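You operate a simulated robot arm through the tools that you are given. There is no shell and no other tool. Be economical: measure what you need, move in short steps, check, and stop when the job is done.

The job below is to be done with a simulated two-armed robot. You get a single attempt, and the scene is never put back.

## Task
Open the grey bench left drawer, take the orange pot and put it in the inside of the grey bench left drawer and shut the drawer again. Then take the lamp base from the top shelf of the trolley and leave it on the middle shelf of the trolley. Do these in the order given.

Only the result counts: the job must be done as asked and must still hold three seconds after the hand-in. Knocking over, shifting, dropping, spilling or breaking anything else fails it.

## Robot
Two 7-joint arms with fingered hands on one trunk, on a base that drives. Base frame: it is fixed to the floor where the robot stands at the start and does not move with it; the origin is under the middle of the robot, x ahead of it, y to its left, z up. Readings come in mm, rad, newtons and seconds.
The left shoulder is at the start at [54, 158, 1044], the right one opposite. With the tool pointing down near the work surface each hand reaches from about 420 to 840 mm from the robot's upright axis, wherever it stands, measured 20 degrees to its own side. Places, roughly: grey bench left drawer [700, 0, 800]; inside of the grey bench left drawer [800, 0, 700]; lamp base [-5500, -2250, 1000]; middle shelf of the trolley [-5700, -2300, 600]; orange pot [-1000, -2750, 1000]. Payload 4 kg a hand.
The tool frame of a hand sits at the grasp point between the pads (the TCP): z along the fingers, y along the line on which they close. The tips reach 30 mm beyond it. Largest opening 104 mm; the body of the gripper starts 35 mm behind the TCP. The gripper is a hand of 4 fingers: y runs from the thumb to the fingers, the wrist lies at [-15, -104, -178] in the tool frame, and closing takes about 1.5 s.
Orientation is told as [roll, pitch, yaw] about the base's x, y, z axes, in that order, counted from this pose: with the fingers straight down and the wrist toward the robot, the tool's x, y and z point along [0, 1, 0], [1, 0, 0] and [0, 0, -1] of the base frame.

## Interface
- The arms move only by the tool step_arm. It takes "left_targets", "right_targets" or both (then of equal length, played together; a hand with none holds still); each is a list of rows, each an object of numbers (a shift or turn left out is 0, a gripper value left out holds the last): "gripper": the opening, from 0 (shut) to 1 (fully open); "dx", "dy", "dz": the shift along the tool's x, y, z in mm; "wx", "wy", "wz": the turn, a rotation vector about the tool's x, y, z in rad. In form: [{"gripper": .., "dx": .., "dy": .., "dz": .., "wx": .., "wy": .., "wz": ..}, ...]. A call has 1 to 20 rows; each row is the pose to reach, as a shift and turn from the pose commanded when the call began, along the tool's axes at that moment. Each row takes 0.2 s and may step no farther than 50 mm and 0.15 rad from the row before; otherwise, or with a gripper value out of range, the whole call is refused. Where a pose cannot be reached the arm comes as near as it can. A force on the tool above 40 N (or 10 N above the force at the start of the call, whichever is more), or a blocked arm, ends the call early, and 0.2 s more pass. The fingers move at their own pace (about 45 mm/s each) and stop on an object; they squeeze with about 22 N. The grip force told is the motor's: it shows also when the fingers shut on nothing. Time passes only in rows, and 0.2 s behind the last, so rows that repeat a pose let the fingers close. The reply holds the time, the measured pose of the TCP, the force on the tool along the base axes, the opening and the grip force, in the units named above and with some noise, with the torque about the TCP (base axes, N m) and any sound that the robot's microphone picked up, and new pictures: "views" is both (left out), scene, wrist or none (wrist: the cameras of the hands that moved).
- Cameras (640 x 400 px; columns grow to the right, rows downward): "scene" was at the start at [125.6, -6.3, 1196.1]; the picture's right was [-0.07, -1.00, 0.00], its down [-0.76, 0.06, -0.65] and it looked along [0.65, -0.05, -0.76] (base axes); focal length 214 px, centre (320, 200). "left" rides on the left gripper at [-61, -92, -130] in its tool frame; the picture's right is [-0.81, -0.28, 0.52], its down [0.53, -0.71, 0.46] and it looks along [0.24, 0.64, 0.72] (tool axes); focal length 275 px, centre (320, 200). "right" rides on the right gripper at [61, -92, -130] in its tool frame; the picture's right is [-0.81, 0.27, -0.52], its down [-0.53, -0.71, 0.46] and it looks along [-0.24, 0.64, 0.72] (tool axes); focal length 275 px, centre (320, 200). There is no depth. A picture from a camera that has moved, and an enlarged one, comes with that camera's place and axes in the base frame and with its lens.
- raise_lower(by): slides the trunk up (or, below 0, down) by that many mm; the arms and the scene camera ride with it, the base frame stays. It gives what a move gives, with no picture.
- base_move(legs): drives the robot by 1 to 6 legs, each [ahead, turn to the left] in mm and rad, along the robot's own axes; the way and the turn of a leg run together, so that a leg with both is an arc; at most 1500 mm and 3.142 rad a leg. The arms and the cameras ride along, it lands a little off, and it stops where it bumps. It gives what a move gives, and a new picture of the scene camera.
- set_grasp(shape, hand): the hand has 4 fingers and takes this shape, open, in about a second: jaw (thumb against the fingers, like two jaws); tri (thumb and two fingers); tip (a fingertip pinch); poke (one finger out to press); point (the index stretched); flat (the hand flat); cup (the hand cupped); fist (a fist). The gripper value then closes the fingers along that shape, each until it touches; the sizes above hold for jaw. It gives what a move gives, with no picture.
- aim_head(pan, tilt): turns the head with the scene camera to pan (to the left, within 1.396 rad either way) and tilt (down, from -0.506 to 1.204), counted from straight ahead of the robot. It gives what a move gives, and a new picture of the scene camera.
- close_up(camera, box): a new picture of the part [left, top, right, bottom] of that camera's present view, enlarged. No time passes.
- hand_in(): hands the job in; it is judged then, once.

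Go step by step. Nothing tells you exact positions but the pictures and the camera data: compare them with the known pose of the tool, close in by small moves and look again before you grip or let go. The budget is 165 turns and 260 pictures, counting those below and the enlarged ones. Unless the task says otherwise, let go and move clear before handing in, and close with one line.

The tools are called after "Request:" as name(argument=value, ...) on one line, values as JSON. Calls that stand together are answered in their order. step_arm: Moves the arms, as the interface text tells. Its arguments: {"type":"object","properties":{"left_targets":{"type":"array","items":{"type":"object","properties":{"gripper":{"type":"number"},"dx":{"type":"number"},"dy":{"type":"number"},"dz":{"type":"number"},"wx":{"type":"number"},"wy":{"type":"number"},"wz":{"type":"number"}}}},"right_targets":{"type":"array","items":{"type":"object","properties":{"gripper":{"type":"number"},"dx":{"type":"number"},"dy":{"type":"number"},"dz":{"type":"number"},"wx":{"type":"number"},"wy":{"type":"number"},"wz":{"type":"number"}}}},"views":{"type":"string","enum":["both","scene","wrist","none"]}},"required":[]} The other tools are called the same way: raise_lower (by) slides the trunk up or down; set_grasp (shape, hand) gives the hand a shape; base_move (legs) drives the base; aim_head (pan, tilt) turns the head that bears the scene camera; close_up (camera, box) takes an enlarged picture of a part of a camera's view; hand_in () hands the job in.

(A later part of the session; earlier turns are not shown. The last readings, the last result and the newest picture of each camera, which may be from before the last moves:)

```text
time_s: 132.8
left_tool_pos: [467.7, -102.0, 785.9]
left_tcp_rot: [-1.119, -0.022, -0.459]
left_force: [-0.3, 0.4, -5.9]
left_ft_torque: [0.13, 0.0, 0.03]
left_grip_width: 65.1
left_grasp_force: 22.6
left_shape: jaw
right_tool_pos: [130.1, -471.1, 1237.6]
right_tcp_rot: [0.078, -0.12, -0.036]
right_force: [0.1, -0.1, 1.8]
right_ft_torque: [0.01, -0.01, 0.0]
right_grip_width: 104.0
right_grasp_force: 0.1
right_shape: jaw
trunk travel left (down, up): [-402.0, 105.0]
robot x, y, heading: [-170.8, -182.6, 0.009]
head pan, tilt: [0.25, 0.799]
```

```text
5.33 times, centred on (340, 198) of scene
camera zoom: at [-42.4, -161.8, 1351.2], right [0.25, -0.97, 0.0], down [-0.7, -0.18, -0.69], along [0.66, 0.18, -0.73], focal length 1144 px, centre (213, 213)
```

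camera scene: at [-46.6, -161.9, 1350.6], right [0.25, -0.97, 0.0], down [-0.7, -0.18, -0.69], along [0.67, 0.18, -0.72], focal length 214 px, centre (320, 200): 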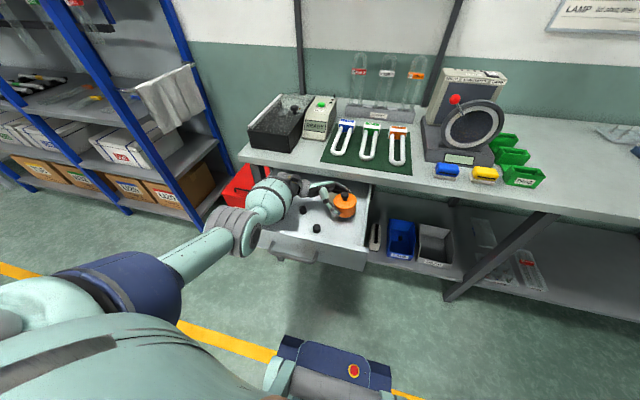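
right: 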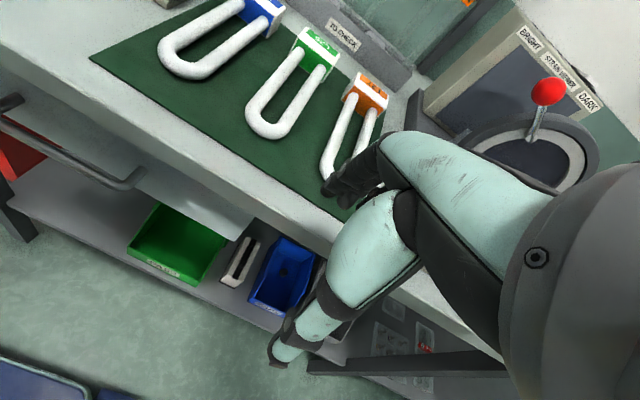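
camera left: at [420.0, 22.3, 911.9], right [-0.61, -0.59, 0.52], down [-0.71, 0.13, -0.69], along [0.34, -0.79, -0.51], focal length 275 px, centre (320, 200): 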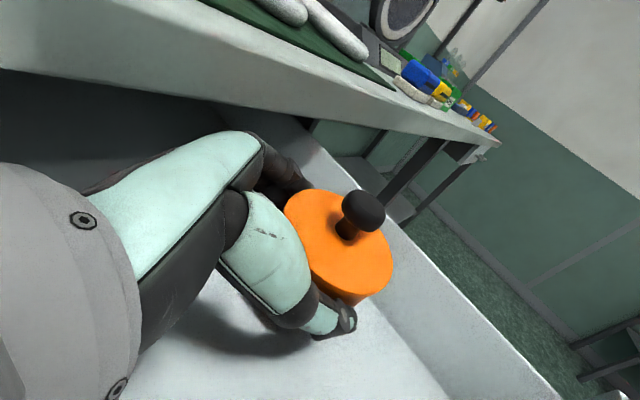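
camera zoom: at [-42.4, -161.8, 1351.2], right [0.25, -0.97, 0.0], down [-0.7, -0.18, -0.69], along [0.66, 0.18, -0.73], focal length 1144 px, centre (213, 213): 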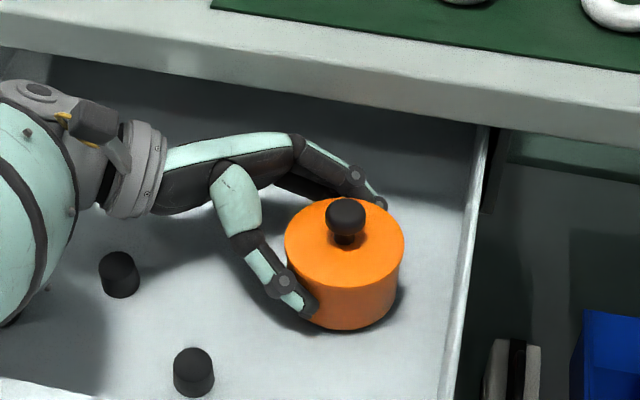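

The pot hovers just over the floor. I continue down in 2 mm steps until it touches.

Request:
step_arm(left_targets=[{"dx": 1.8, "dz": 0.9, "wy": -0.01}, {"dx": 3.6, "dz": 1.8, "wy": -0.02}, {"dx": 5.4, "dz": 2.6, "wy": -0.03}, {"dx": 7.2, "dz": 3.5, "wy": -0.04}, {"dx": 7.2, "dz": 3.5, "wy": -0.04}], views="none")

Request:
close_up(camera="right", box=[40, 90, 200, 220])

```text
time_s: 134.0
left_tool_pos: [458.9, -104.4, 783.8]
left_tcp_rot: [-1.156, -0.02, -0.458]
left_force: [0.2, -0.1, -3.5]
left_ft_torque: [0.07, -0.15, 0.06]
left_grip_width: 65.2
left_grasp_force: 21.7
left_shape: jaw
left hand out of reach, approached as far as the arm can: row 2, 3, 4, 5
right_tool_pos: [130.3, -471.7, 1238.4]
right_tcp_rot: [0.079, -0.122, -0.037]
right_force: [-0.6, -0.8, -0.2]
right_ft_torque: [-0.01, 0.01, 0.03]
right_grip_width: 104.1
right_grasp_force: 0.1
right_shape: jaw
trunk travel left (down, up): [-402.0, 105.0]
robot x, y, heading: [-169.1, -180.6, 0.009]
head pan, tilt: [0.25, 0.799]
```

```text
3.08 times, centred on (120, 155) of right
camera zoom: at [25.6, -416.0, 1360.4], right [0.19, -0.86, 0.48], down [-0.67, -0.47, -0.58], along [0.72, -0.21, -0.66], focal length 847 px, centre (935, 338)
```

zoom: 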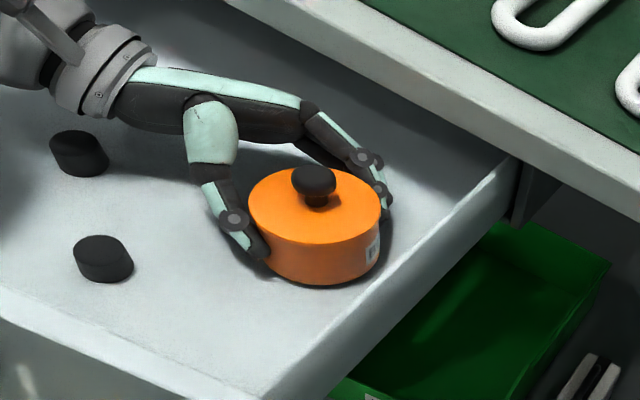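

The pot now bears on the floor (force dropped). I open the fingers gently.

Request:
step_arm(left_targets=[{"gripper": 0.7}, {"gripper": 0.75}, {"gripper": 0.8}, {"gripper": 0.85}, {"gripper": 0.9}, {"gripper": 0.9}], views="wrist")

Request:
close_up(camera="right", box=[40, 90, 200, 220])

```text
time_s: 135.4
left_tool_pos: [458.4, -104.2, 782.3]
left_tcp_rot: [-1.156, -0.021, -0.458]
left_force: [0.1, -0.8, 0.1]
left_ft_torque: [-0.03, 0.01, 0.04]
left_grip_width: 93.4
left_grasp_force: 0.0
left_shape: jaw
right_tool_pos: [130.9, -470.7, 1238.5]
right_tcp_rot: [0.08, -0.125, -0.039]
right_force: [0.5, -0.5, 0.0]
right_ft_torque: [0.02, 0.02, 0.01]
right_grip_width: 103.9
right_grasp_force: 0.0
right_shape: jaw
trunk travel left (down, up): [-402.0, 105.0]
robot x, y, heading: [-173.1, -183.0, 0.009]
head pan, tilt: [0.25, 0.799]
camera left: at [415.8, 20.7, 889.1], right [-0.61, -0.59, 0.53], down [-0.72, 0.13, -0.69], along [0.34, -0.8, -0.5], focal length 275 px, centre (320, 200)
```

left: 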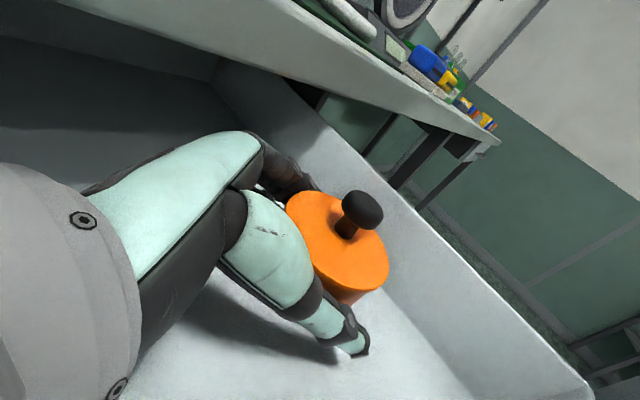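

```text
3.08 times, centred on (120, 155) of right
camera zoom: at [25.2, -416.1, 1360.4], right [0.18, -0.86, 0.48], down [-0.67, -0.47, -0.58], along [0.72, -0.21, -0.66], focal length 847 px, centre (935, 338)
```

zoom: 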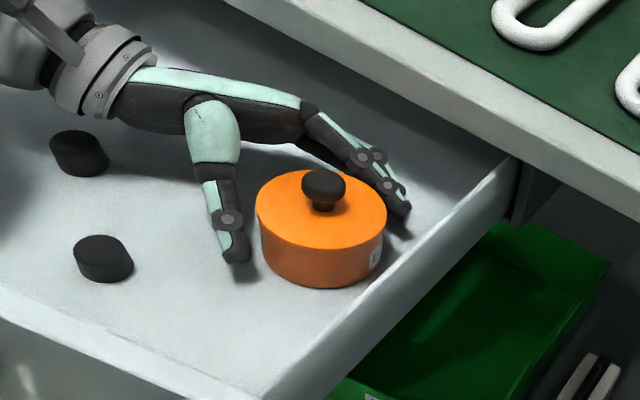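

The pot stands on the drawer floor, fingers open. I raise 12 mm, slide the fingers back along their own axis, then sidestep away from the bench lip.

Request:
raise_lower(by=12)

Request:
step_arm(left_targets=[{"gripper": 1}, {"gripper": 1}, {"dz": -10}, {"dz": -20}, {"dz": -30}, {"dz": -40}, {"dz": -50}, {"dz": -50, "dy": -15}, {"dz": -50, "dy": -35}], views="wrist")

Request:
close_up(camera="right", box=[0, 60, 220, 220])

```text
time_s: 136.0
left_tool_pos: [458.5, -104.8, 795.9]
left_tcp_rot: [-1.157, -0.023, -0.459]
left_force: [-0.2, -0.5, 0.0]
left_ft_torque: [0.0, -0.01, 0.01]
left_grip_width: 93.5
left_grasp_force: 0.0
left_shape: jaw
right_tool_pos: [129.2, -471.4, 1251.6]
right_tcp_rot: [0.078, -0.123, -0.039]
right_force: [0.2, -0.4, -0.4]
right_ft_torque: [0.01, 0.01, 0.0]
right_grip_width: 103.9
right_grasp_force: 0.1
right_shape: jaw
trunk travel left (down, up): [-414.0, 93.0]
robot x, y, heading: [-170.2, -185.3, 0.001]
head pan, tilt: [0.25, 0.799]
```

```text
time_s: 138.0
left_tool_pos: [464.5, -41.8, 816.8]
left_tcp_rot: [-1.133, -0.048, -0.457]
left_force: [-0.6, 0.7, 0.4]
left_ft_torque: [0.0, -0.03, 0.0]
left_grip_width: 103.8
left_grasp_force: 0.2
left_shape: jaw
left hand out of reach, approached as far as the arm can: row 4, 5, 6, 7, 9
right_tool_pos: [130.2, -472.0, 1250.4]
right_tcp_rot: [0.079, -0.124, -0.039]
right_force: [0.6, -0.7, 0.6]
right_ft_torque: [0.03, 0.02, -0.01]
right_grip_width: 103.9
right_grasp_force: 0.1
right_shape: jaw
trunk travel left (down, up): [-414.0, 93.0]
robot x, y, heading: [-174.2, -182.2, 0.006]
head pan, tilt: [0.25, 0.799]
camera left: at [418.3, 83.4, 922.9], right [-0.63, -0.6, 0.5], down [-0.69, 0.13, -0.71], along [0.36, -0.79, -0.5], focal length 275 px, centre (320, 200)
```

left: 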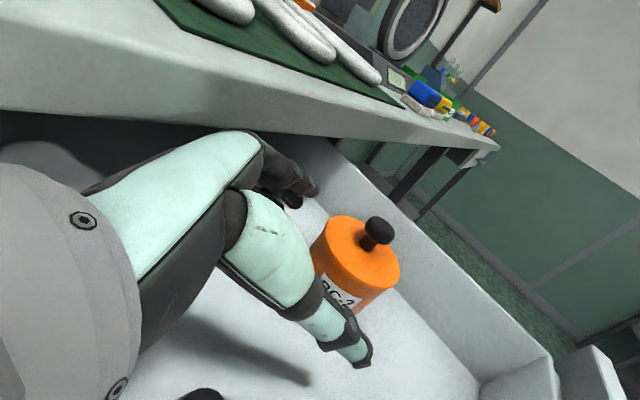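

```text
2.50 times, centred on (110, 140) of right
camera zoom: at [25.1, -415.8, 1372.7], right [0.18, -0.86, 0.48], down [-0.67, -0.47, -0.58], along [0.72, -0.21, -0.66], focal length 688 px, centre (845, 350)
```

zoom: 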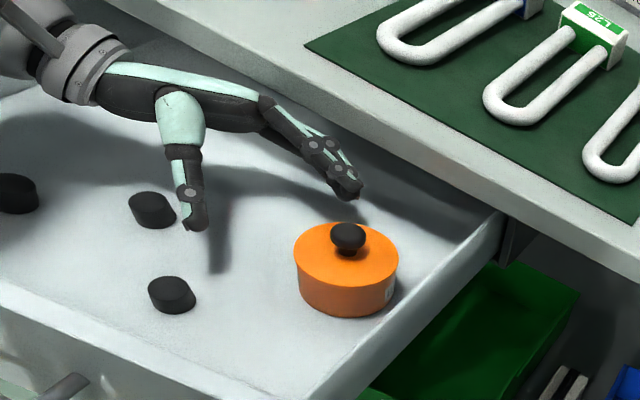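

Free of the pot. I half-close the hand, back the base 30 mm away from the bench lip, then raise the trunk.

Request:
step_arm(left_targets=[{"gripper": 0.3}, {"gripper": 0.3}, {"gripper": 0.3}, {"gripper": 0.3}], views="none")

Request:
base_move(legs=[[-32, 0]])

Request:
raise_lower(by=90)

Request:
close_up(camera="scene", box=[200, 110, 400, 260])

```text
time_s: 139.0
left_tool_pos: [464.9, -42.0, 816.5]
left_tcp_rot: [-1.135, -0.047, -0.457]
left_force: [0.8, 0.1, 0.2]
left_ft_torque: [0.0, 0.0, 0.02]
left_grip_width: 32.0
left_grasp_force: 0.0
left_shape: jaw
right_tool_pos: [130.2, -471.8, 1251.2]
right_tcp_rot: [0.078, -0.122, -0.038]
right_force: [-0.1, -0.2, 0.3]
right_ft_torque: [0.0, -0.01, 0.02]
right_grip_width: 103.9
right_grasp_force: 0.1
right_shape: jaw
trunk travel left (down, up): [-414.0, 93.0]
robot x, y, heading: [-169.5, -178.7, 0.004]
head pan, tilt: [0.25, 0.799]
```

```text
time_s: 139.9
left_tool_pos: [428.1, -46.9, 805.1]
left_tcp_rot: [-1.16, -0.012, -0.462]
left_force: [0.2, -0.7, -1.0]
left_ft_torque: [-0.1, 0.01, -0.06]
left_grip_width: 31.6
left_grasp_force: 0.0
left_shape: jaw
right_tool_pos: [109.4, -471.0, 1245.0]
right_tcp_rot: [0.072, -0.11, -0.035]
right_force: [-0.6, 0.9, -0.5]
right_ft_torque: [-0.07, 0.03, 0.01]
right_grip_width: 104.0
right_grasp_force: 0.1
right_shape: jaw
trunk travel left (down, up): [-414.0, 93.0]
robot x, y, heading: [-205.0, -181.1, 0.007]
head pan, tilt: [0.25, 0.799]
camera scene: at [-67.8, -162.1, 1362.6], right [0.25, -0.97, 0.0], down [-0.71, -0.18, -0.68], along [0.66, 0.18, -0.73], focal length 214 px, centre (320, 200)
```

scene: 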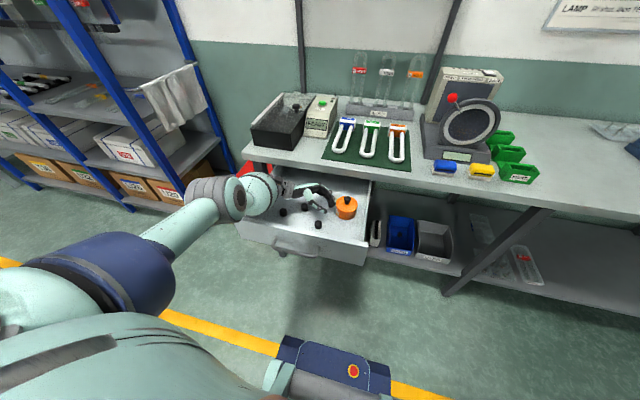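

```text
time_s: 141.1
left_tool_pos: [448.9, -35.8, 920.5]
left_tcp_rot: [-1.089, -0.1, -0.455]
left_force: [-1.1, -0.8, 0.2]
left_ft_torque: [-0.01, -0.03, -0.02]
left_grip_width: 31.4
left_grasp_force: 0.0
left_shape: jaw
right_tool_pos: [93.1, -472.8, 1343.6]
right_tcp_rot: [0.09, -0.121, -0.045]
right_force: [0.1, 0.2, -0.3]
right_ft_torque: [0.02, 0.03, -0.01]
right_grip_width: 104.0
right_grasp_force: 0.1
right_shape: jaw
trunk travel left (down, up): [-504.0, 3.0]
robot x, y, heading: [-204.3, -185.9, 0.007]
head pan, tilt: [0.25, 0.799]
```

```text
2.67 times, centred on (300, 185) of scene
camera zoom: at [-71.6, -162.1, 1453.1], right [0.25, -0.97, 0.0], down [-0.7, -0.18, -0.69], along [0.66, 0.18, -0.73], focal length 572 px, centre (373, 240)
```

zoom: 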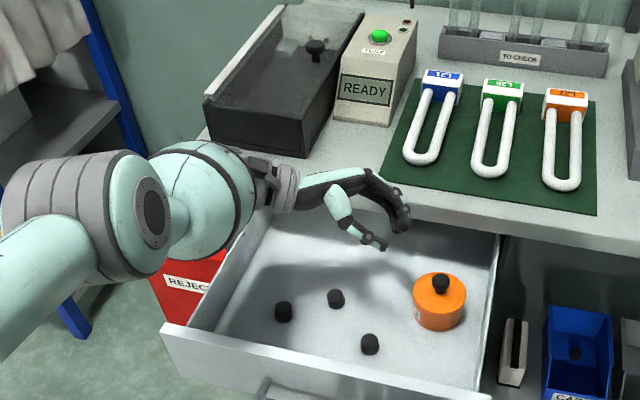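

The pot stands in the drawer, the black pieces unmoved. I back off and then shape the left hand again fingers-forward to shut the drawer.

Request:
base_move(legs=[[-360, 0]])

Request:
raise_lower(by=-150)

Request:
step_arm(left_targets=[{"wy": 0.14}, {"wy": 0.28}, {"wy": 0.42}, {"wy": 0.56}, {"wy": 0.7}, {"wy": 0.84}, {"wy": 0.98}, {"wy": 1.09}, {"wy": 1.09}], views="none")

Request:
step_arm(left_targets=[{"wz": -0.12}, {"wz": -0.24}, {"wz": -0.36}, {"wz": -0.455}, {"wz": -0.455}], views="scene")

```text
time_s: 143.5
left_tool_pos: [87.3, -37.5, 921.9]
left_tcp_rot: [-1.087, -0.101, -0.454]
left_force: [0.5, -0.1, 0.2]
left_ft_torque: [-0.02, 0.02, -0.01]
left_grip_width: 31.4
left_grasp_force: 0.1
left_shape: jaw
right_tool_pos: [-271.8, -474.9, 1343.5]
right_tcp_rot: [0.091, -0.119, -0.045]
right_force: [-0.5, 0.3, 0.2]
right_ft_torque: [-0.02, 0.02, -0.04]
right_grip_width: 104.0
right_grasp_force: 0.0
right_shape: jaw
trunk travel left (down, up): [-504.0, 3.0]
robot x, y, heading: [-566.4, -182.8, 0.001]
head pan, tilt: [0.25, 0.799]
camera scene: at [-435.5, -164.2, 1453.0], right [0.25, -0.97, 0.0], down [-0.7, -0.18, -0.69], along [0.66, 0.18, -0.73], focal length 214 px, centre (320, 200)
```

scene: 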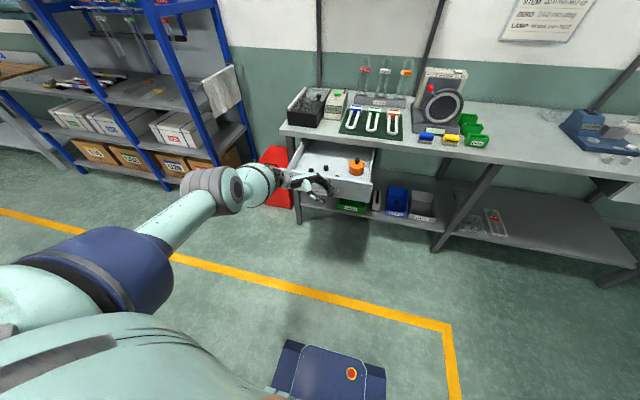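

```text
time_s: 145.3
left_tool_pos: [103.5, -27.5, 797.4]
left_tcp_rot: [-1.021, -0.181, -0.453]
left_force: [0.1, 0.5, -0.8]
left_ft_torque: [0.01, 0.01, -0.02]
left_grip_width: 31.3
left_grasp_force: 0.1
left_shape: jaw
right_tool_pos: [-286.1, -475.5, 1199.5]
right_tcp_rot: [0.106, -0.127, -0.052]
right_force: [0.0, 0.0, 0.4]
right_ft_torque: [-0.01, 0.01, 0.0]
right_grip_width: 103.8
right_grasp_force: 0.0
right_shape: jaw
trunk travel left (down, up): [-354.0, 153.0]
robot x, y, heading: [-564.0, -183.0, 0.005]
head pan, tilt: [0.25, 0.799]
```

```text
time_s: 147.3
left_tool_pos: [210.3, -39.3, 738.0]
left_tcp_rot: [0.017, -0.133, -0.46]
left_force: [-0.6, -0.5, 0.2]
left_ft_torque: [0.01, -0.04, 0.03]
left_grip_width: 31.4
left_grasp_force: 0.0
left_shape: jaw
left hand out of reach, approached as far as the arm can: row 1, 2, 3, 4, 5, 6, 7, 8, 9
right_tool_pos: [-286.7, -475.5, 1200.4]
right_tcp_rot: [0.106, -0.128, -0.054]
right_force: [-0.2, -0.6, 0.3]
right_ft_torque: [0.01, -0.01, -0.01]
right_grip_width: 103.9
right_grasp_force: 0.0
right_shape: jaw
trunk travel left (down, up): [-354.0, 153.0]
robot x, y, heading: [-565.8, -183.9, 0.005]
head pan, tilt: [0.25, 0.799]
```

```text
time_s: 148.5
left_tool_pos: [222.7, -51.1, 736.5]
left_tcp_rot: [-0.05, -0.133, -0.011]
left_force: [-1.9, -0.4, -2.2]
left_ft_torque: [0.0, 0.0, 0.01]
left_grip_width: 30.9
left_grasp_force: 0.1
left_shape: jaw
left hand out of reach, approached as far as the arm can: row 1, 2, 3, 4, 5
right_tool_pos: [-286.2, -476.1, 1201.0]
right_tcp_rot: [0.106, -0.128, -0.053]
right_force: [-0.5, -0.5, 0.4]
right_ft_torque: [-0.01, 0.02, 0.02]
right_grip_width: 104.0
right_grasp_force: 0.0
right_shape: jaw
trunk travel left (down, up): [-354.0, 153.0]
robot x, y, heading: [-566.1, -187.0, 0.013]
head pan, tilt: [0.25, 0.799]
camera scene: at [-438.7, -164.1, 1302.9], right [0.25, -0.97, 0.0], down [-0.7, -0.18, -0.69], along [0.67, 0.18, -0.73], focal length 214 px, centre (320, 200)
```

scene: 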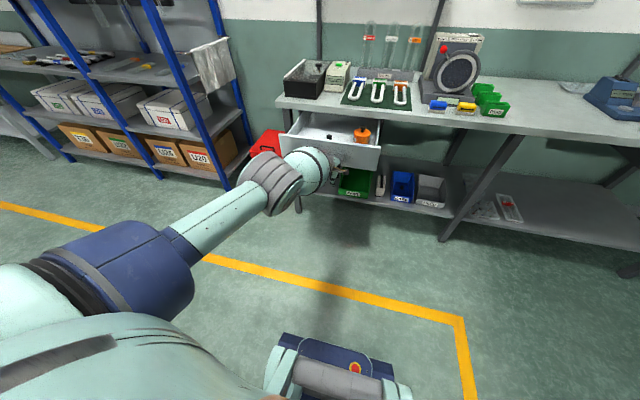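

The arm stretched out low toward the drawer front. I back off at once and look at the drawer.

Request:
base_move(legs=[[-150, 0]])

Request:
close_up(camera="scene", box=[250, 50, 410, 150])

```text
time_s: 149.9
left_tool_pos: [73.4, -48.5, 736.0]
left_tcp_rot: [-0.051, -0.132, -0.008]
left_force: [-0.8, -0.1, 0.2]
left_ft_torque: [0.01, 0.01, 0.04]
left_grip_width: 31.2
left_grasp_force: 0.0
left_shape: jaw
right_tool_pos: [-433.7, -475.8, 1200.5]
right_tcp_rot: [0.106, -0.127, -0.048]
right_force: [0.0, -0.6, 0.2]
right_ft_torque: [0.0, -0.02, 0.01]
right_grip_width: 103.9
right_grasp_force: 0.1
right_shape: jaw
trunk travel left (down, up): [-354.0, 153.0]
robot x, y, heading: [-714.3, -183.7, 0.01]
head pan, tilt: [0.25, 0.799]
camera scene: at [-587.8, -164.6, 1302.7], right [0.25, -0.97, 0.0], down [-0.7, -0.18, -0.69], along [0.66, 0.18, -0.73], focal length 214 px, centre (320, 200)
```

scene: 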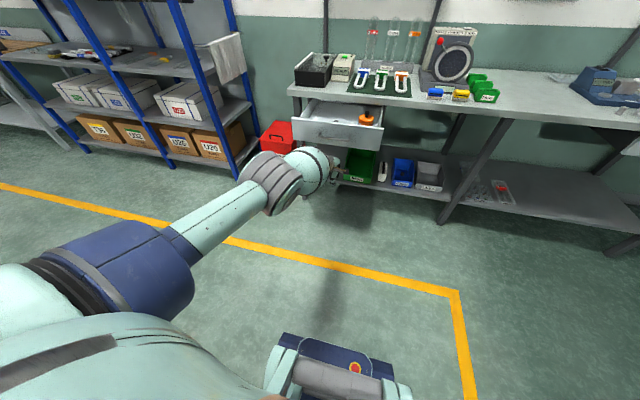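

```text
4.00 times, centred on (330, 100) of scene
camera zoom: at [-587.8, -164.6, 1302.7], right [0.25, -0.97, 0.0], down [-0.7, -0.18, -0.69], along [0.66, 0.18, -0.73], focal length 858 px, centre (280, 600)
```

zoom: 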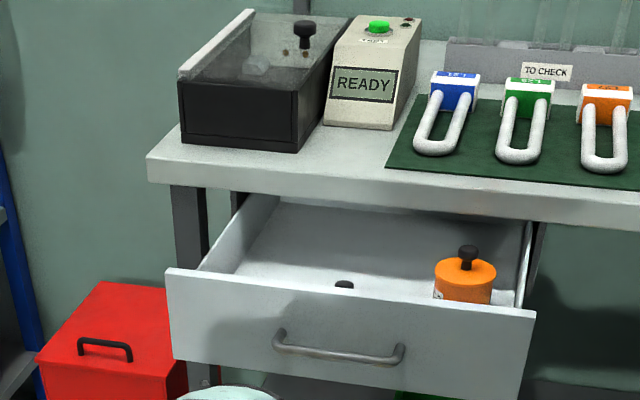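

The drawer and pot are fine. I retract the arm and turn the fingers forward (jaws vertical) for gripping the handle again.

Request:
step_arm(left_targets=[{"dy": -25, "dz": -15}, {"dy": -50, "dz": -30, "wx": -0.13}, {"dy": -75, "dz": -45, "wx": -0.26}, {"dy": -100, "dz": -60, "wx": -0.39}, {"dy": -125, "dz": -70, "wx": -0.52}, {"dy": -150, "dz": -80, "wx": -0.65}, {"dy": -165, "dz": -85, "wx": -0.78}, {"dy": -165, "dz": -85, "wx": -0.91}, {"dy": -165, "dz": -85, "wx": -1.04}, {"dy": -165, "dz": -85, "wx": -1.17}, {"dy": -165, "dz": -85, "wx": -1.3}, {"dy": -165, "dz": -85, "wx": -1.43}, {"dy": -165, "dz": -85, "wx": -1.43}], views="scene")

```text
time_s: 152.7
left_tool_pos: [-111.7, -44.5, 806.6]
left_tcp_rot: [-1.735, -1.52, 1.719]
left_force: [0.7, -0.7, -0.9]
left_ft_torque: [0.01, -0.02, 0.07]
left_grip_width: 31.2
left_grasp_force: 0.1
left_shape: jaw
left hand out of reach, approached as far as the arm can: row 1, 2, 3, 4, 5, 6, 7, 8, 9
right_tool_pos: [-449.2, -478.7, 1205.9]
right_tcp_rot: [0.121, -0.133, -0.053]
right_force: [0.9, 0.0, 0.2]
right_ft_torque: [0.02, 0.01, 0.0]
right_grip_width: 103.9
right_grasp_force: 0.0
right_shape: jaw
trunk travel left (down, up): [-354.0, 153.0]
robot x, y, heading: [-713.2, -188.2, 0.003]
head pan, tilt: [0.25, 0.799]
camera scene: at [-589.2, -165.3, 1302.9], right [0.25, -0.97, 0.0], down [-0.7, -0.18, -0.69], along [0.66, 0.18, -0.73], focal length 214 px, centre (320, 200)
```

scene: 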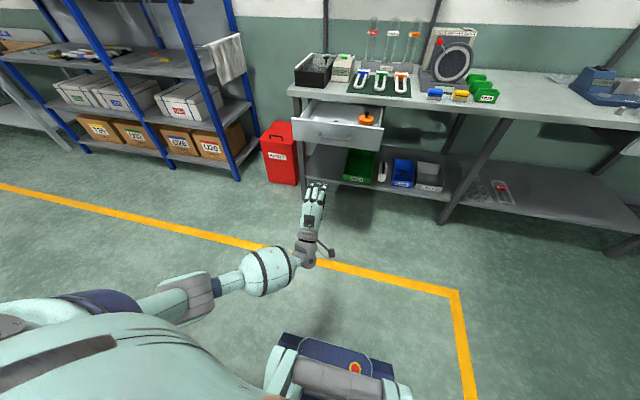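

The hand is forward-facing. I set it to handle height and y=0, open, and drive 290 mm closer.

Request:
step_arm(left_targets=[{"dx": 15, "dy": -7, "gripper": 0.7}, {"dx": 30, "dy": -14}, {"dx": 44, "dy": -21}, {"dx": 44, "dy": -21}], views="none")

Request:
base_move(legs=[[290, 0]])

Request:
close_up(camera="scene", box=[240, 90, 420, 202])

Request:
close_up(camera="left", box=[0, 0, 640, 400])

```text
time_s: 153.7
left_tool_pos: [-111.0, -0.9, 782.4]
left_tcp_rot: [-1.686, -1.52, 1.67]
left_force: [0.0, -0.8, 0.3]
left_ft_torque: [0.0, 0.02, 0.01]
left_grip_width: 72.4
left_grasp_force: 0.0
left_shape: jaw
right_tool_pos: [-449.2, -478.3, 1207.4]
right_tcp_rot: [0.12, -0.133, -0.055]
right_force: [-0.6, -0.7, 0.7]
right_ft_torque: [0.01, 0.02, -0.04]
right_grip_width: 103.9
right_grasp_force: 0.2
right_shape: jaw
trunk travel left (down, up): [-354.0, 153.0]
robot x, y, heading: [-717.3, -185.5, 0.008]
head pan, tilt: [0.25, 0.799]
```

```text
time_s: 155.8
left_tool_pos: [180.5, 5.3, 783.0]
left_tcp_rot: [-1.677, -1.52, 1.666]
left_force: [0.4, -0.3, -0.9]
left_ft_torque: [-0.01, 0.01, 0.03]
left_grip_width: 72.5
left_grasp_force: 0.0
left_shape: jaw
right_tool_pos: [-156.3, -475.2, 1205.4]
right_tcp_rot: [0.12, -0.134, -0.053]
right_force: [0.0, -0.6, 0.4]
right_ft_torque: [-0.01, 0.0, 0.0]
right_grip_width: 104.0
right_grasp_force: 0.1
right_shape: jaw
trunk travel left (down, up): [-354.0, 153.0]
robot x, y, heading: [-424.2, -179.3, 0.01]
head pan, tilt: [0.25, 0.799]
camera scene: at [-297.3, -161.8, 1302.9], right [0.26, -0.97, 0.0], down [-0.7, -0.18, -0.69], along [0.66, 0.18, -0.73], focal length 214 px, centre (320, 200)
```

scene: 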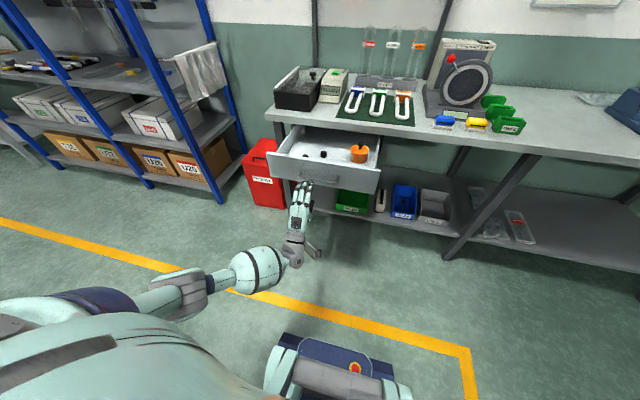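

```text
3.56 times, centred on (330, 146) of scene
camera zoom: at [-297.3, -161.8, 1302.9], right [0.26, -0.97, 0.0], down [-0.7, -0.18, -0.69], along [0.66, 0.18, -0.73], focal length 763 px, centre (284, 392)
```

zoom: 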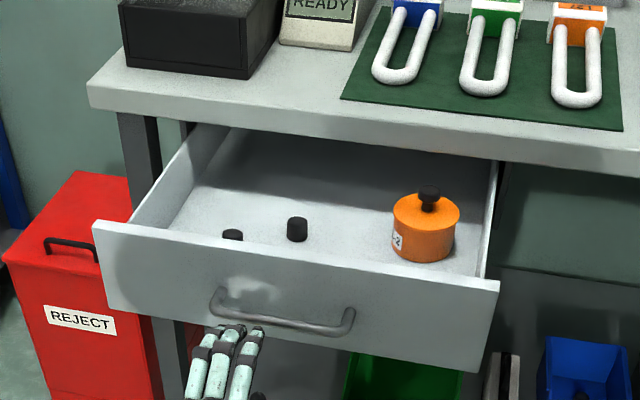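

```text
1.00 times, centred on (320, 200) of left (not enlarged: the box is as wide or as high as the picture)
camera zoom: at [48.7, -61.0, 692.2], right [0.51, -0.83, -0.23], down [0.47, 0.49, -0.74], along [0.72, 0.27, 0.64], focal length 275 px, centre (320, 200)
```

zoom: 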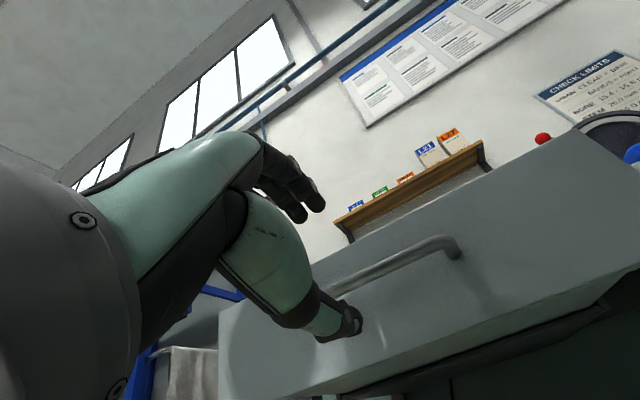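

The bar is at about x=275. I advance the arm 86 mm and close on the handle.

Request:
step_arm(left_targets=[{"dz": 30, "dy": 2}, {"dz": 60, "dy": 3}, {"dz": 86, "dy": 3}, {"dz": 86, "dy": 3, "gripper": 0}, {"dz": 86, "dy": 3, "gripper": 0}, {"dz": 86, "dy": 3, "gripper": 0}, {"dz": 86, "dy": 3, "gripper": 0}, {"dz": 86, "dy": 3, "gripper": 0}, {"dz": 86, "dy": 3, "gripper": 0}], views="wrist")

```text
time_s: 157.8
left_tool_pos: [260.2, 1.9, 789.5]
left_tcp_rot: [-1.907, -1.52, 1.895]
left_force: [1.9, 0.1, -3.0]
left_ft_torque: [0.05, 0.02, -0.04]
left_grip_width: 2.9
left_grasp_force: 21.9
left_shape: jaw
right_tool_pos: [-169.5, -475.1, 1211.5]
right_tcp_rot: [0.132, -0.141, -0.058]
right_force: [0.0, 0.7, -0.9]
right_ft_torque: [0.02, 0.01, -0.05]
right_grip_width: 104.1
right_grasp_force: 0.1
right_shape: jaw
trunk travel left (down, up): [-354.0, 153.0]
robot x, y, heading: [-425.4, -182.1, 0.013]
head pan, tilt: [0.25, 0.799]
camera left: at [130.1, -62.9, 698.4], right [0.51, -0.83, -0.23], down [0.47, 0.49, -0.73], along [0.72, 0.27, 0.64], focal length 275 px, centre (320, 200)
```

left: 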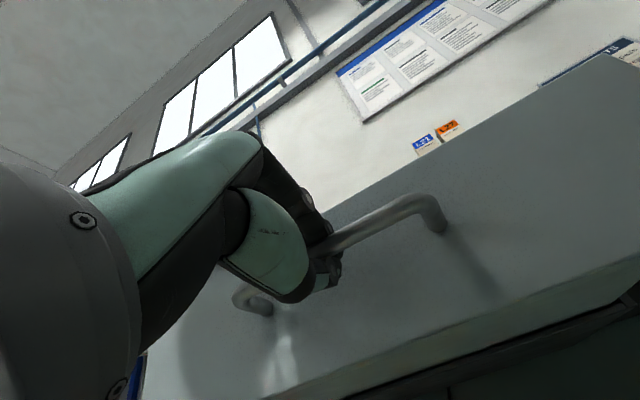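

Gripped. I push the drawer in with the base, pausing where the pot's knob meets the bench lip to check clearance.

Request:
base_move(legs=[[45, 0]])

Request:
close_up(camera="scene", box=[290, 90, 410, 165])

Request:
close_up(camera="right", box=[0, 0, 320, 200])

```text
time_s: 158.7
left_tool_pos: [305.1, 2.2, 792.5]
left_tcp_rot: [-1.95, -1.516, 1.938]
left_force: [0.6, 0.5, -1.9]
left_ft_torque: [-0.02, -0.04, 0.0]
left_grip_width: 2.9
left_grasp_force: 22.2
left_shape: jaw
right_tool_pos: [-123.0, -475.8, 1211.4]
right_tcp_rot: [0.13, -0.143, -0.055]
right_force: [-0.3, 0.4, 0.1]
right_ft_torque: [-0.02, -0.01, 0.01]
right_grip_width: 103.8
right_grasp_force: 0.0
right_shape: jaw
trunk travel left (down, up): [-354.0, 153.0]
robot x, y, heading: [-379.9, -181.6, 0.011]
head pan, tilt: [0.25, 0.799]
camera scene: at [-252.8, -161.0, 1303.0], right [0.26, -0.97, 0.0], down [-0.7, -0.18, -0.69], along [0.67, 0.18, -0.72], focal length 214 px, centre (320, 200)
```

scene: 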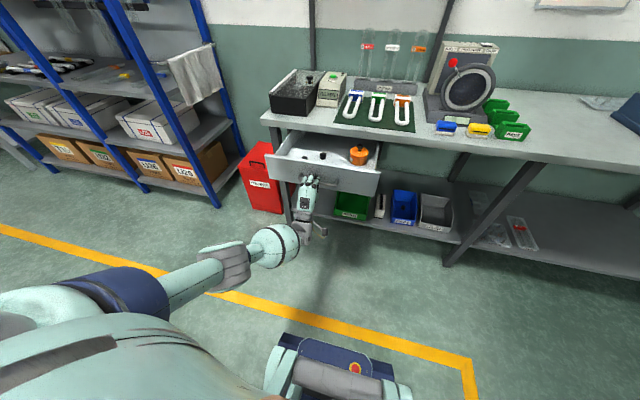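

```text
5.33 times, centred on (350, 128) of scene
camera zoom: at [-252.8, -161.0, 1303.0], right [0.26, -0.97, 0.0], down [-0.7, -0.18, -0.69], along [0.67, 0.18, -0.72], focal length 1144 px, centre (160, 587)
```

zoom: 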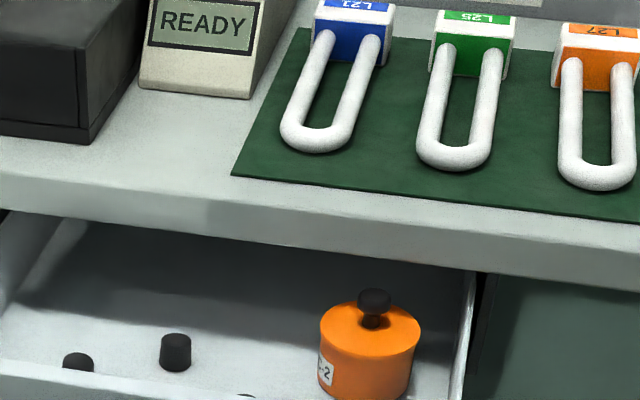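

```text
2.00 times, centred on (160, 100) of right
camera zoom: at [-231.2, -424.4, 1334.2], right [0.16, -0.88, 0.44], down [-0.66, -0.43, -0.62], along [0.74, -0.19, -0.65], focal length 551 px, centre (640, 400)
```

zoom: 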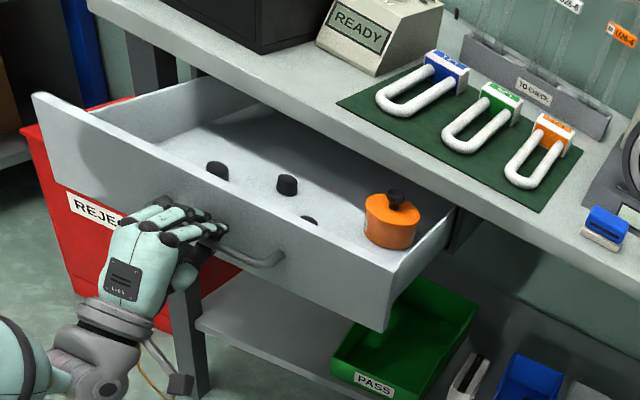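

The knob top computes to z≈835, the lip's underside to 850 or more. I push on another 50 mm and look.

Request:
base_move(legs=[[50, 0]])

Request:
close_up(camera="right", box=[0, 0, 320, 200])

```text
time_s: 159.6
left_tool_pos: [350.6, 3.0, 796.3]
left_tcp_rot: [-2.121, -1.513, 2.106]
left_force: [-0.6, -0.9, -9.4]
left_ft_torque: [0.01, 0.0, -0.03]
left_grip_width: 4.6
left_grasp_force: 21.6
left_shape: jaw
right_tool_pos: [-84.4, -474.8, 1215.1]
right_tcp_rot: [0.14, -0.15, -0.058]
right_force: [-0.8, 0.9, 0.3]
right_ft_torque: [0.0, 0.01, 0.03]
right_grip_width: 103.9
right_grasp_force: 0.0
right_shape: jaw
trunk travel left (down, up): [-354.0, 153.0]
robot x, y, heading: [-331.2, -180.2, 0.013]
head pan, tilt: [0.25, 0.799]
camera scene: at [-198.8, -160.4, 1302.6], right [0.26, -0.97, 0.0], down [-0.7, -0.18, -0.69], along [0.66, 0.18, -0.73], focal length 214 px, centre (320, 200)
```

scene: 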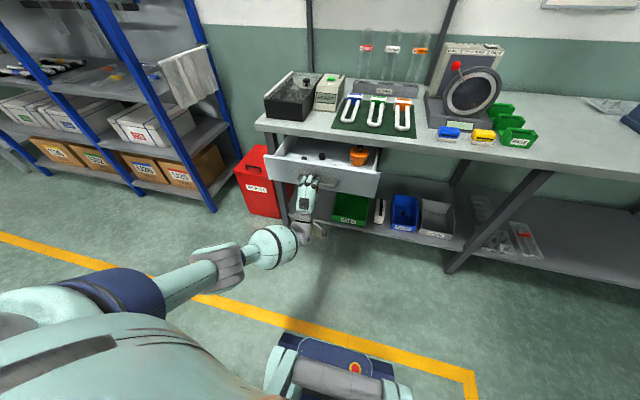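

```text
2.00 times, centred on (160, 100) of right
camera zoom: at [-191.4, -425.7, 1337.9], right [0.16, -0.89, 0.44], down [-0.65, -0.43, -0.63], along [0.74, -0.18, -0.65], focal length 551 px, centre (640, 400)
```

zoom: 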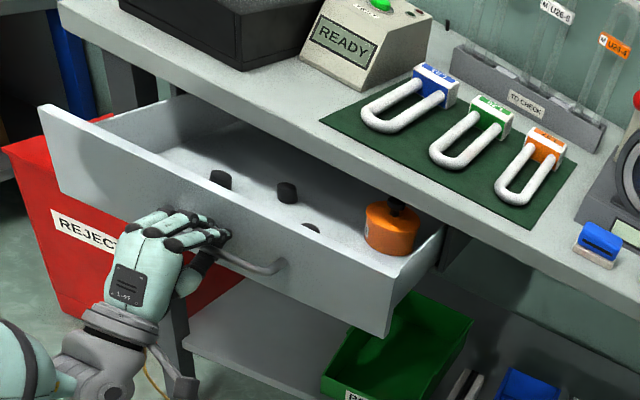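

The knob slides under the lip without trouble. The hand has crept up 8 mm on the bar; I correct that and push on.

Request:
step_arm(left_targets=[{"dy": -4}, {"dy": -7}], views="none")

Request:
base_move(legs=[[80, 0]])

Request:
close_up(camera="right", box=[0, 0, 320, 200])

```text
time_s: 160.2
left_tool_pos: [344.7, 2.0, 794.7]
left_tcp_rot: [-2.31, -1.504, 2.296]
left_force: [-1.3, 2.1, -8.6]
left_ft_torque: [0.04, -0.01, -0.03]
left_grip_width: 4.1
left_grasp_force: 22.0
left_shape: jaw
right_tool_pos: [-96.8, -477.4, 1219.6]
right_tcp_rot: [0.148, -0.158, -0.062]
right_force: [-0.4, 0.0, 0.4]
right_ft_torque: [0.03, 0.0, 0.03]
right_grip_width: 103.9
right_grasp_force: 0.1
right_shape: jaw
trunk travel left (down, up): [-354.0, 153.0]
robot x, y, heading: [-328.4, -180.3, 0.011]
head pan, tilt: [0.25, 0.799]
```

```text
time_s: 161.3
left_tool_pos: [431.0, 4.1, 794.3]
left_tcp_rot: [-2.286, -1.505, 2.274]
left_force: [0.0, -0.5, -9.6]
left_ft_torque: [-0.01, 0.06, -0.03]
left_grip_width: 4.9
left_grasp_force: 21.6
left_shape: jaw
right_tool_pos: [-11.0, -474.7, 1219.0]
right_tcp_rot: [0.149, -0.156, -0.058]
right_force: [-0.7, 0.5, -0.8]
right_ft_torque: [-0.01, 0.02, -0.01]
right_grip_width: 103.9
right_grasp_force: 0.1
right_shape: jaw
trunk travel left (down, up): [-354.0, 153.0]
robot x, y, heading: [-246.5, -178.3, 0.015]
head pan, tilt: [0.25, 0.799]
camera scene: at [-113.6, -159.6, 1302.4], right [0.26, -0.97, 0.0], down [-0.7, -0.19, -0.68], along [0.66, 0.18, -0.73], focal length 214 px, centre (320, 200)
```

scene: 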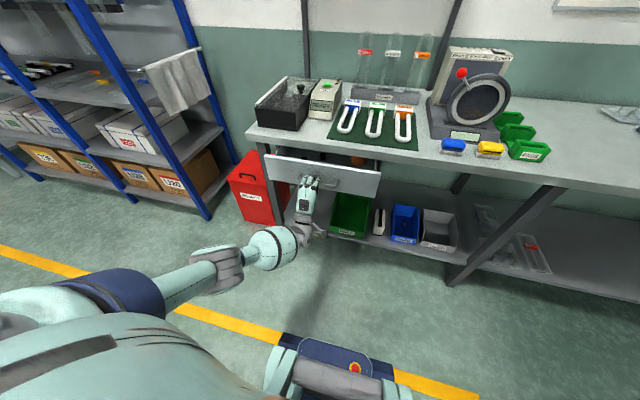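

```text
2.00 times, centred on (160, 100) of right
camera zoom: at [-119.6, -426.4, 1340.7], right [0.16, -0.89, 0.43], down [-0.65, -0.42, -0.63], along [0.74, -0.18, -0.64], focal length 551 px, centre (640, 400)
```

zoom: 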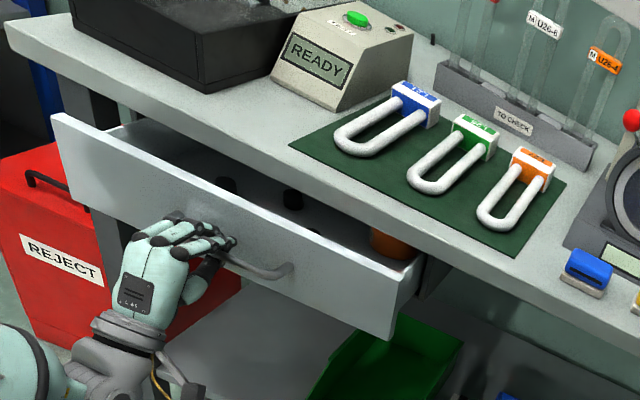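

Nearly there: about 80 mm left. I push 70 mm more, then finish with the arm under force control.

Request:
base_move(legs=[[65, 0]])

Request:
step_arm(left_targets=[{"dz": 8}, {"dz": 16}, {"dz": 24}, {"dz": 32}, {"dz": 40}], views="scene")

Request:
close_up(camera="right", box=[0, 0, 320, 200])

```text
time_s: 162.3
left_tool_pos: [489.2, 4.7, 798.5]
left_tcp_rot: [-2.394, -1.498, 2.381]
left_force: [-0.5, -2.2, -20.3]
left_ft_torque: [-0.02, 0.05, 0.0]
left_grip_width: 7.1
left_grasp_force: 22.2
left_shape: jaw
right_tool_pos: [44.5, -474.0, 1222.1]
right_tcp_rot: [0.152, -0.165, -0.06]
right_force: [0.2, 0.0, -0.7]
right_ft_torque: [0.0, 0.06, -0.01]
right_grip_width: 103.9
right_grasp_force: 0.0
right_shape: jaw
trunk travel left (down, up): [-354.0, 153.0]
robot x, y, heading: [-175.2, -182.1, 0.014]
head pan, tilt: [0.25, 0.799]
camera scene: at [-45.3, -158.6, 1302.2], right [0.26, -0.97, 0.0], down [-0.71, -0.19, -0.68], along [0.66, 0.18, -0.73], focal length 214 px, centre (320, 200)
```

scene: 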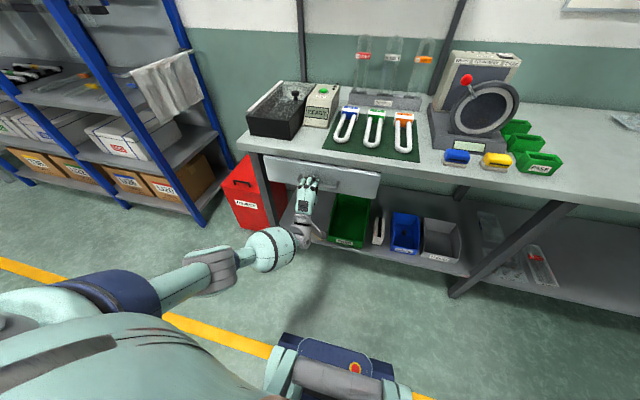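

```text
time_s: 163.5
left_tool_pos: [521.9, 3.2, 800.2]
left_tcp_rot: [-2.442, -1.491, 2.426]
left_force: [-8.8, -0.2, -30.3]
left_ft_torque: [-0.03, 0.17, 0.03]
left_grip_width: 7.6
left_grasp_force: 21.7
left_shape: jaw
right_tool_pos: [26.1, -475.3, 1224.7]
right_tcp_rot: [0.156, -0.18, -0.059]
right_force: [-0.2, 0.6, -0.8]
right_ft_torque: [-0.02, 0.0, -0.01]
right_grip_width: 104.0
right_grasp_force: 0.0
right_shape: jaw
trunk travel left (down, up): [-354.0, 153.0]
robot x, y, heading: [-181.9, -179.7, 0.015]
head pan, tilt: [0.25, 0.799]
camera scene: at [-48.4, -158.5, 1302.5], right [0.26, -0.97, 0.0], down [-0.7, -0.19, -0.69], along [0.66, 0.18, -0.73], focal length 214 px, centre (320, 200)
```

scene: 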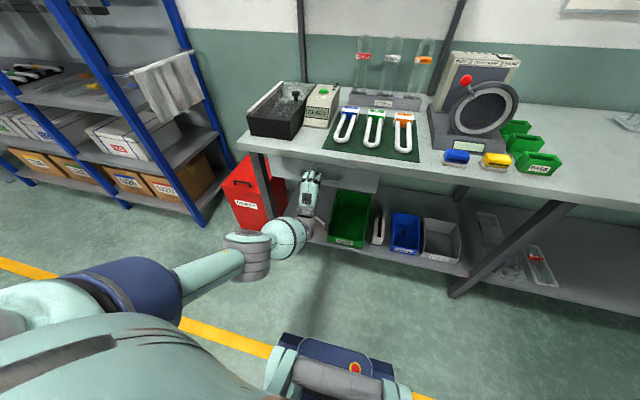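

```text
2.00 times, centred on (160, 100) of right
camera zoom: at [-85.5, -427.7, 1344.3], right [0.15, -0.89, 0.43], down [-0.63, -0.42, -0.65], along [0.76, -0.17, -0.63], focal length 551 px, centre (640, 400)
```

zoom: 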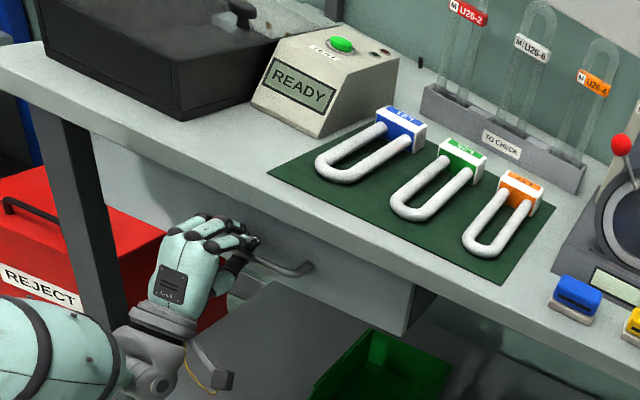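

The drawer seems shut. I relieve the upward strain and press a bit more to be sure of the stop.

Request:
step_arm(left_targets=[{"dy": -6}, {"dy": -12, "dz": 4}, {"dy": -14, "dz": 8}, {"dy": -14, "dz": 14}], views="none")

Request:
close_up(camera="right", box=[0, 0, 320, 200])

```text
time_s: 164.5
left_tool_pos: [522.7, 3.5, 802.3]
left_tcp_rot: [-2.453, -1.492, 2.439]
left_force: [-11.5, 1.0, -32.8]
left_ft_torque: [0.0, 0.24, 0.02]
left_grip_width: 8.1
left_grasp_force: 22.5
left_shape: jaw
left hand out of reach, approached as far as the arm can: row 1, 2, 3, 4
right_tool_pos: [26.3, -475.1, 1224.9]
right_tcp_rot: [0.155, -0.182, -0.06]
right_force: [-1.0, 0.6, -0.3]
right_ft_torque: [0.0, -0.01, 0.01]
right_grip_width: 104.1
right_grasp_force: 0.1
right_shape: jaw
trunk travel left (down, up): [-354.0, 153.0]
robot x, y, heading: [-178.2, -181.2, 0.014]
head pan, tilt: [0.25, 0.799]
```

```text
2.00 times, centred on (160, 100) of right
camera zoom: at [-85.9, -426.5, 1344.5], right [0.15, -0.89, 0.43], down [-0.63, -0.42, -0.65], along [0.76, -0.17, -0.63], focal length 551 px, centre (640, 400)
```

zoom: 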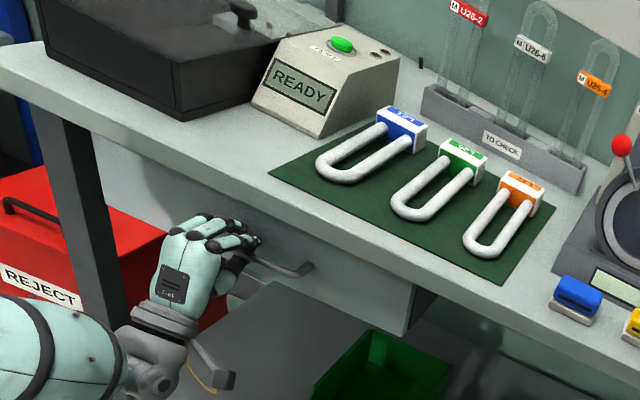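

Shut against its stop. I lower the trunk to take the upward strain off, open the hand and back off.

Request:
raise_lower(by=-14)

Request:
step_arm(left_targets=[{"gripper": 0.8}, {"gripper": 0.8}, {"gripper": 0.8}, {"gripper": 0.8}, {"gripper": 0.8}], views="wrist")

```text
time_s: 165.2
left_tool_pos: [523.5, 3.1, 795.6]
left_tcp_rot: [-2.546, -1.481, 2.533]
left_force: [-4.4, 1.2, -8.1]
left_ft_torque: [0.0, 0.06, -0.02]
left_grip_width: 4.2
left_grasp_force: 21.6
left_shape: jaw
right_tool_pos: [24.7, -473.5, 1210.8]
right_tcp_rot: [0.157, -0.184, -0.059]
right_force: [-0.5, -1.2, 0.1]
right_ft_torque: [0.01, 0.01, -0.01]
right_grip_width: 103.9
right_grasp_force: 0.0
right_shape: jaw
trunk travel left (down, up): [-340.0, 167.0]
robot x, y, heading: [-179.8, -182.1, 0.015]
head pan, tilt: [0.25, 0.799]
```

```text
time_s: 166.4
left_tool_pos: [521.3, 2.5, 793.5]
left_tcp_rot: [-2.526, -1.485, 2.511]
left_force: [-22.4, -1.2, -16.6]
left_ft_torque: [-0.17, -0.45, 0.22]
left_grip_width: 77.9
left_grasp_force: 0.1
left_shape: jaw
right_tool_pos: [22.8, -474.6, 1212.2]
right_tcp_rot: [0.158, -0.182, -0.061]
right_force: [-0.9, 0.3, -0.9]
right_ft_torque: [-0.01, -0.02, 0.01]
right_grip_width: 103.8
right_grasp_force: 0.0
right_shape: jaw
trunk travel left (down, up): [-340.0, 167.0]
robot x, y, heading: [-176.1, -179.5, 0.007]
head pan, tilt: [0.25, 0.799]
camera left: at [396.3, -63.6, 695.1], right [0.52, -0.83, -0.2], down [0.51, 0.49, -0.71], along [0.68, 0.27, 0.68], focal length 275 px, centre (320, 200)
```

left: 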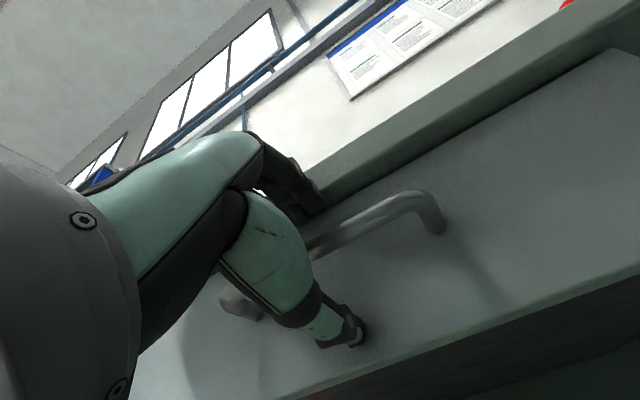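

I back straight away and check that the drawer is shut.

Request:
base_move(legs=[[-300, 0]])

Request:
close_up(camera="scene", box=[240, 60, 420, 172])

```text
time_s: 168.5
left_tool_pos: [214.6, 4.1, 796.2]
left_tcp_rot: [-2.548, -1.482, 2.544]
left_force: [-1.2, -0.5, -0.7]
left_ft_torque: [0.01, -0.01, 0.01]
left_grip_width: 83.1
left_grasp_force: 0.1
left_shape: jaw
right_tool_pos: [-280.6, -478.6, 1211.3]
right_tcp_rot: [0.158, -0.183, -0.049]
right_force: [-0.4, -0.4, -0.1]
right_ft_torque: [-0.05, 0.0, 0.02]
right_grip_width: 104.0
right_grasp_force: 0.0
right_shape: jaw
trunk travel left (down, up): [-340.0, 167.0]
robot x, y, heading: [-484.5, -186.0, 0.02]
head pan, tilt: [0.25, 0.799]
camera scene: at [-358.4, -162.9, 1288.9], right [0.27, -0.96, 0.0], down [-0.7, -0.19, -0.69], along [0.66, 0.19, -0.73], focal length 214 px, centre (320, 200)
```

scene: 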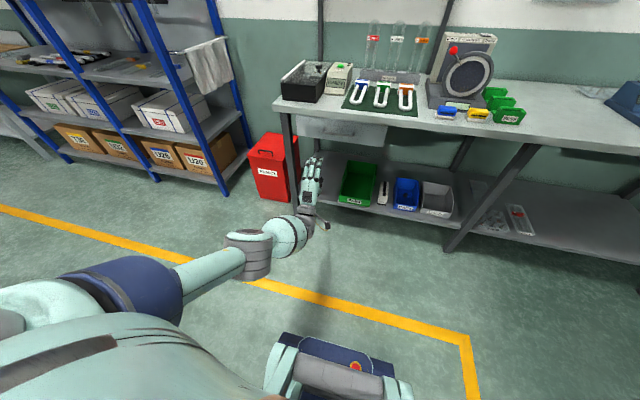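

```text
3.56 times, centred on (330, 116) of scene
camera zoom: at [-358.4, -162.9, 1288.9], right [0.27, -0.96, 0.0], down [-0.7, -0.19, -0.69], along [0.66, 0.19, -0.73], focal length 763 px, centre (284, 499)
```

zoom: 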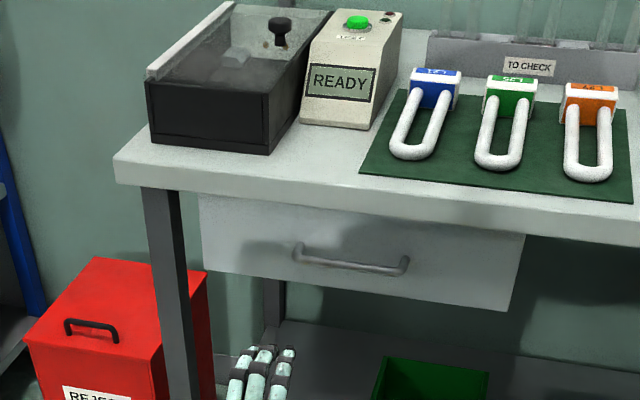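

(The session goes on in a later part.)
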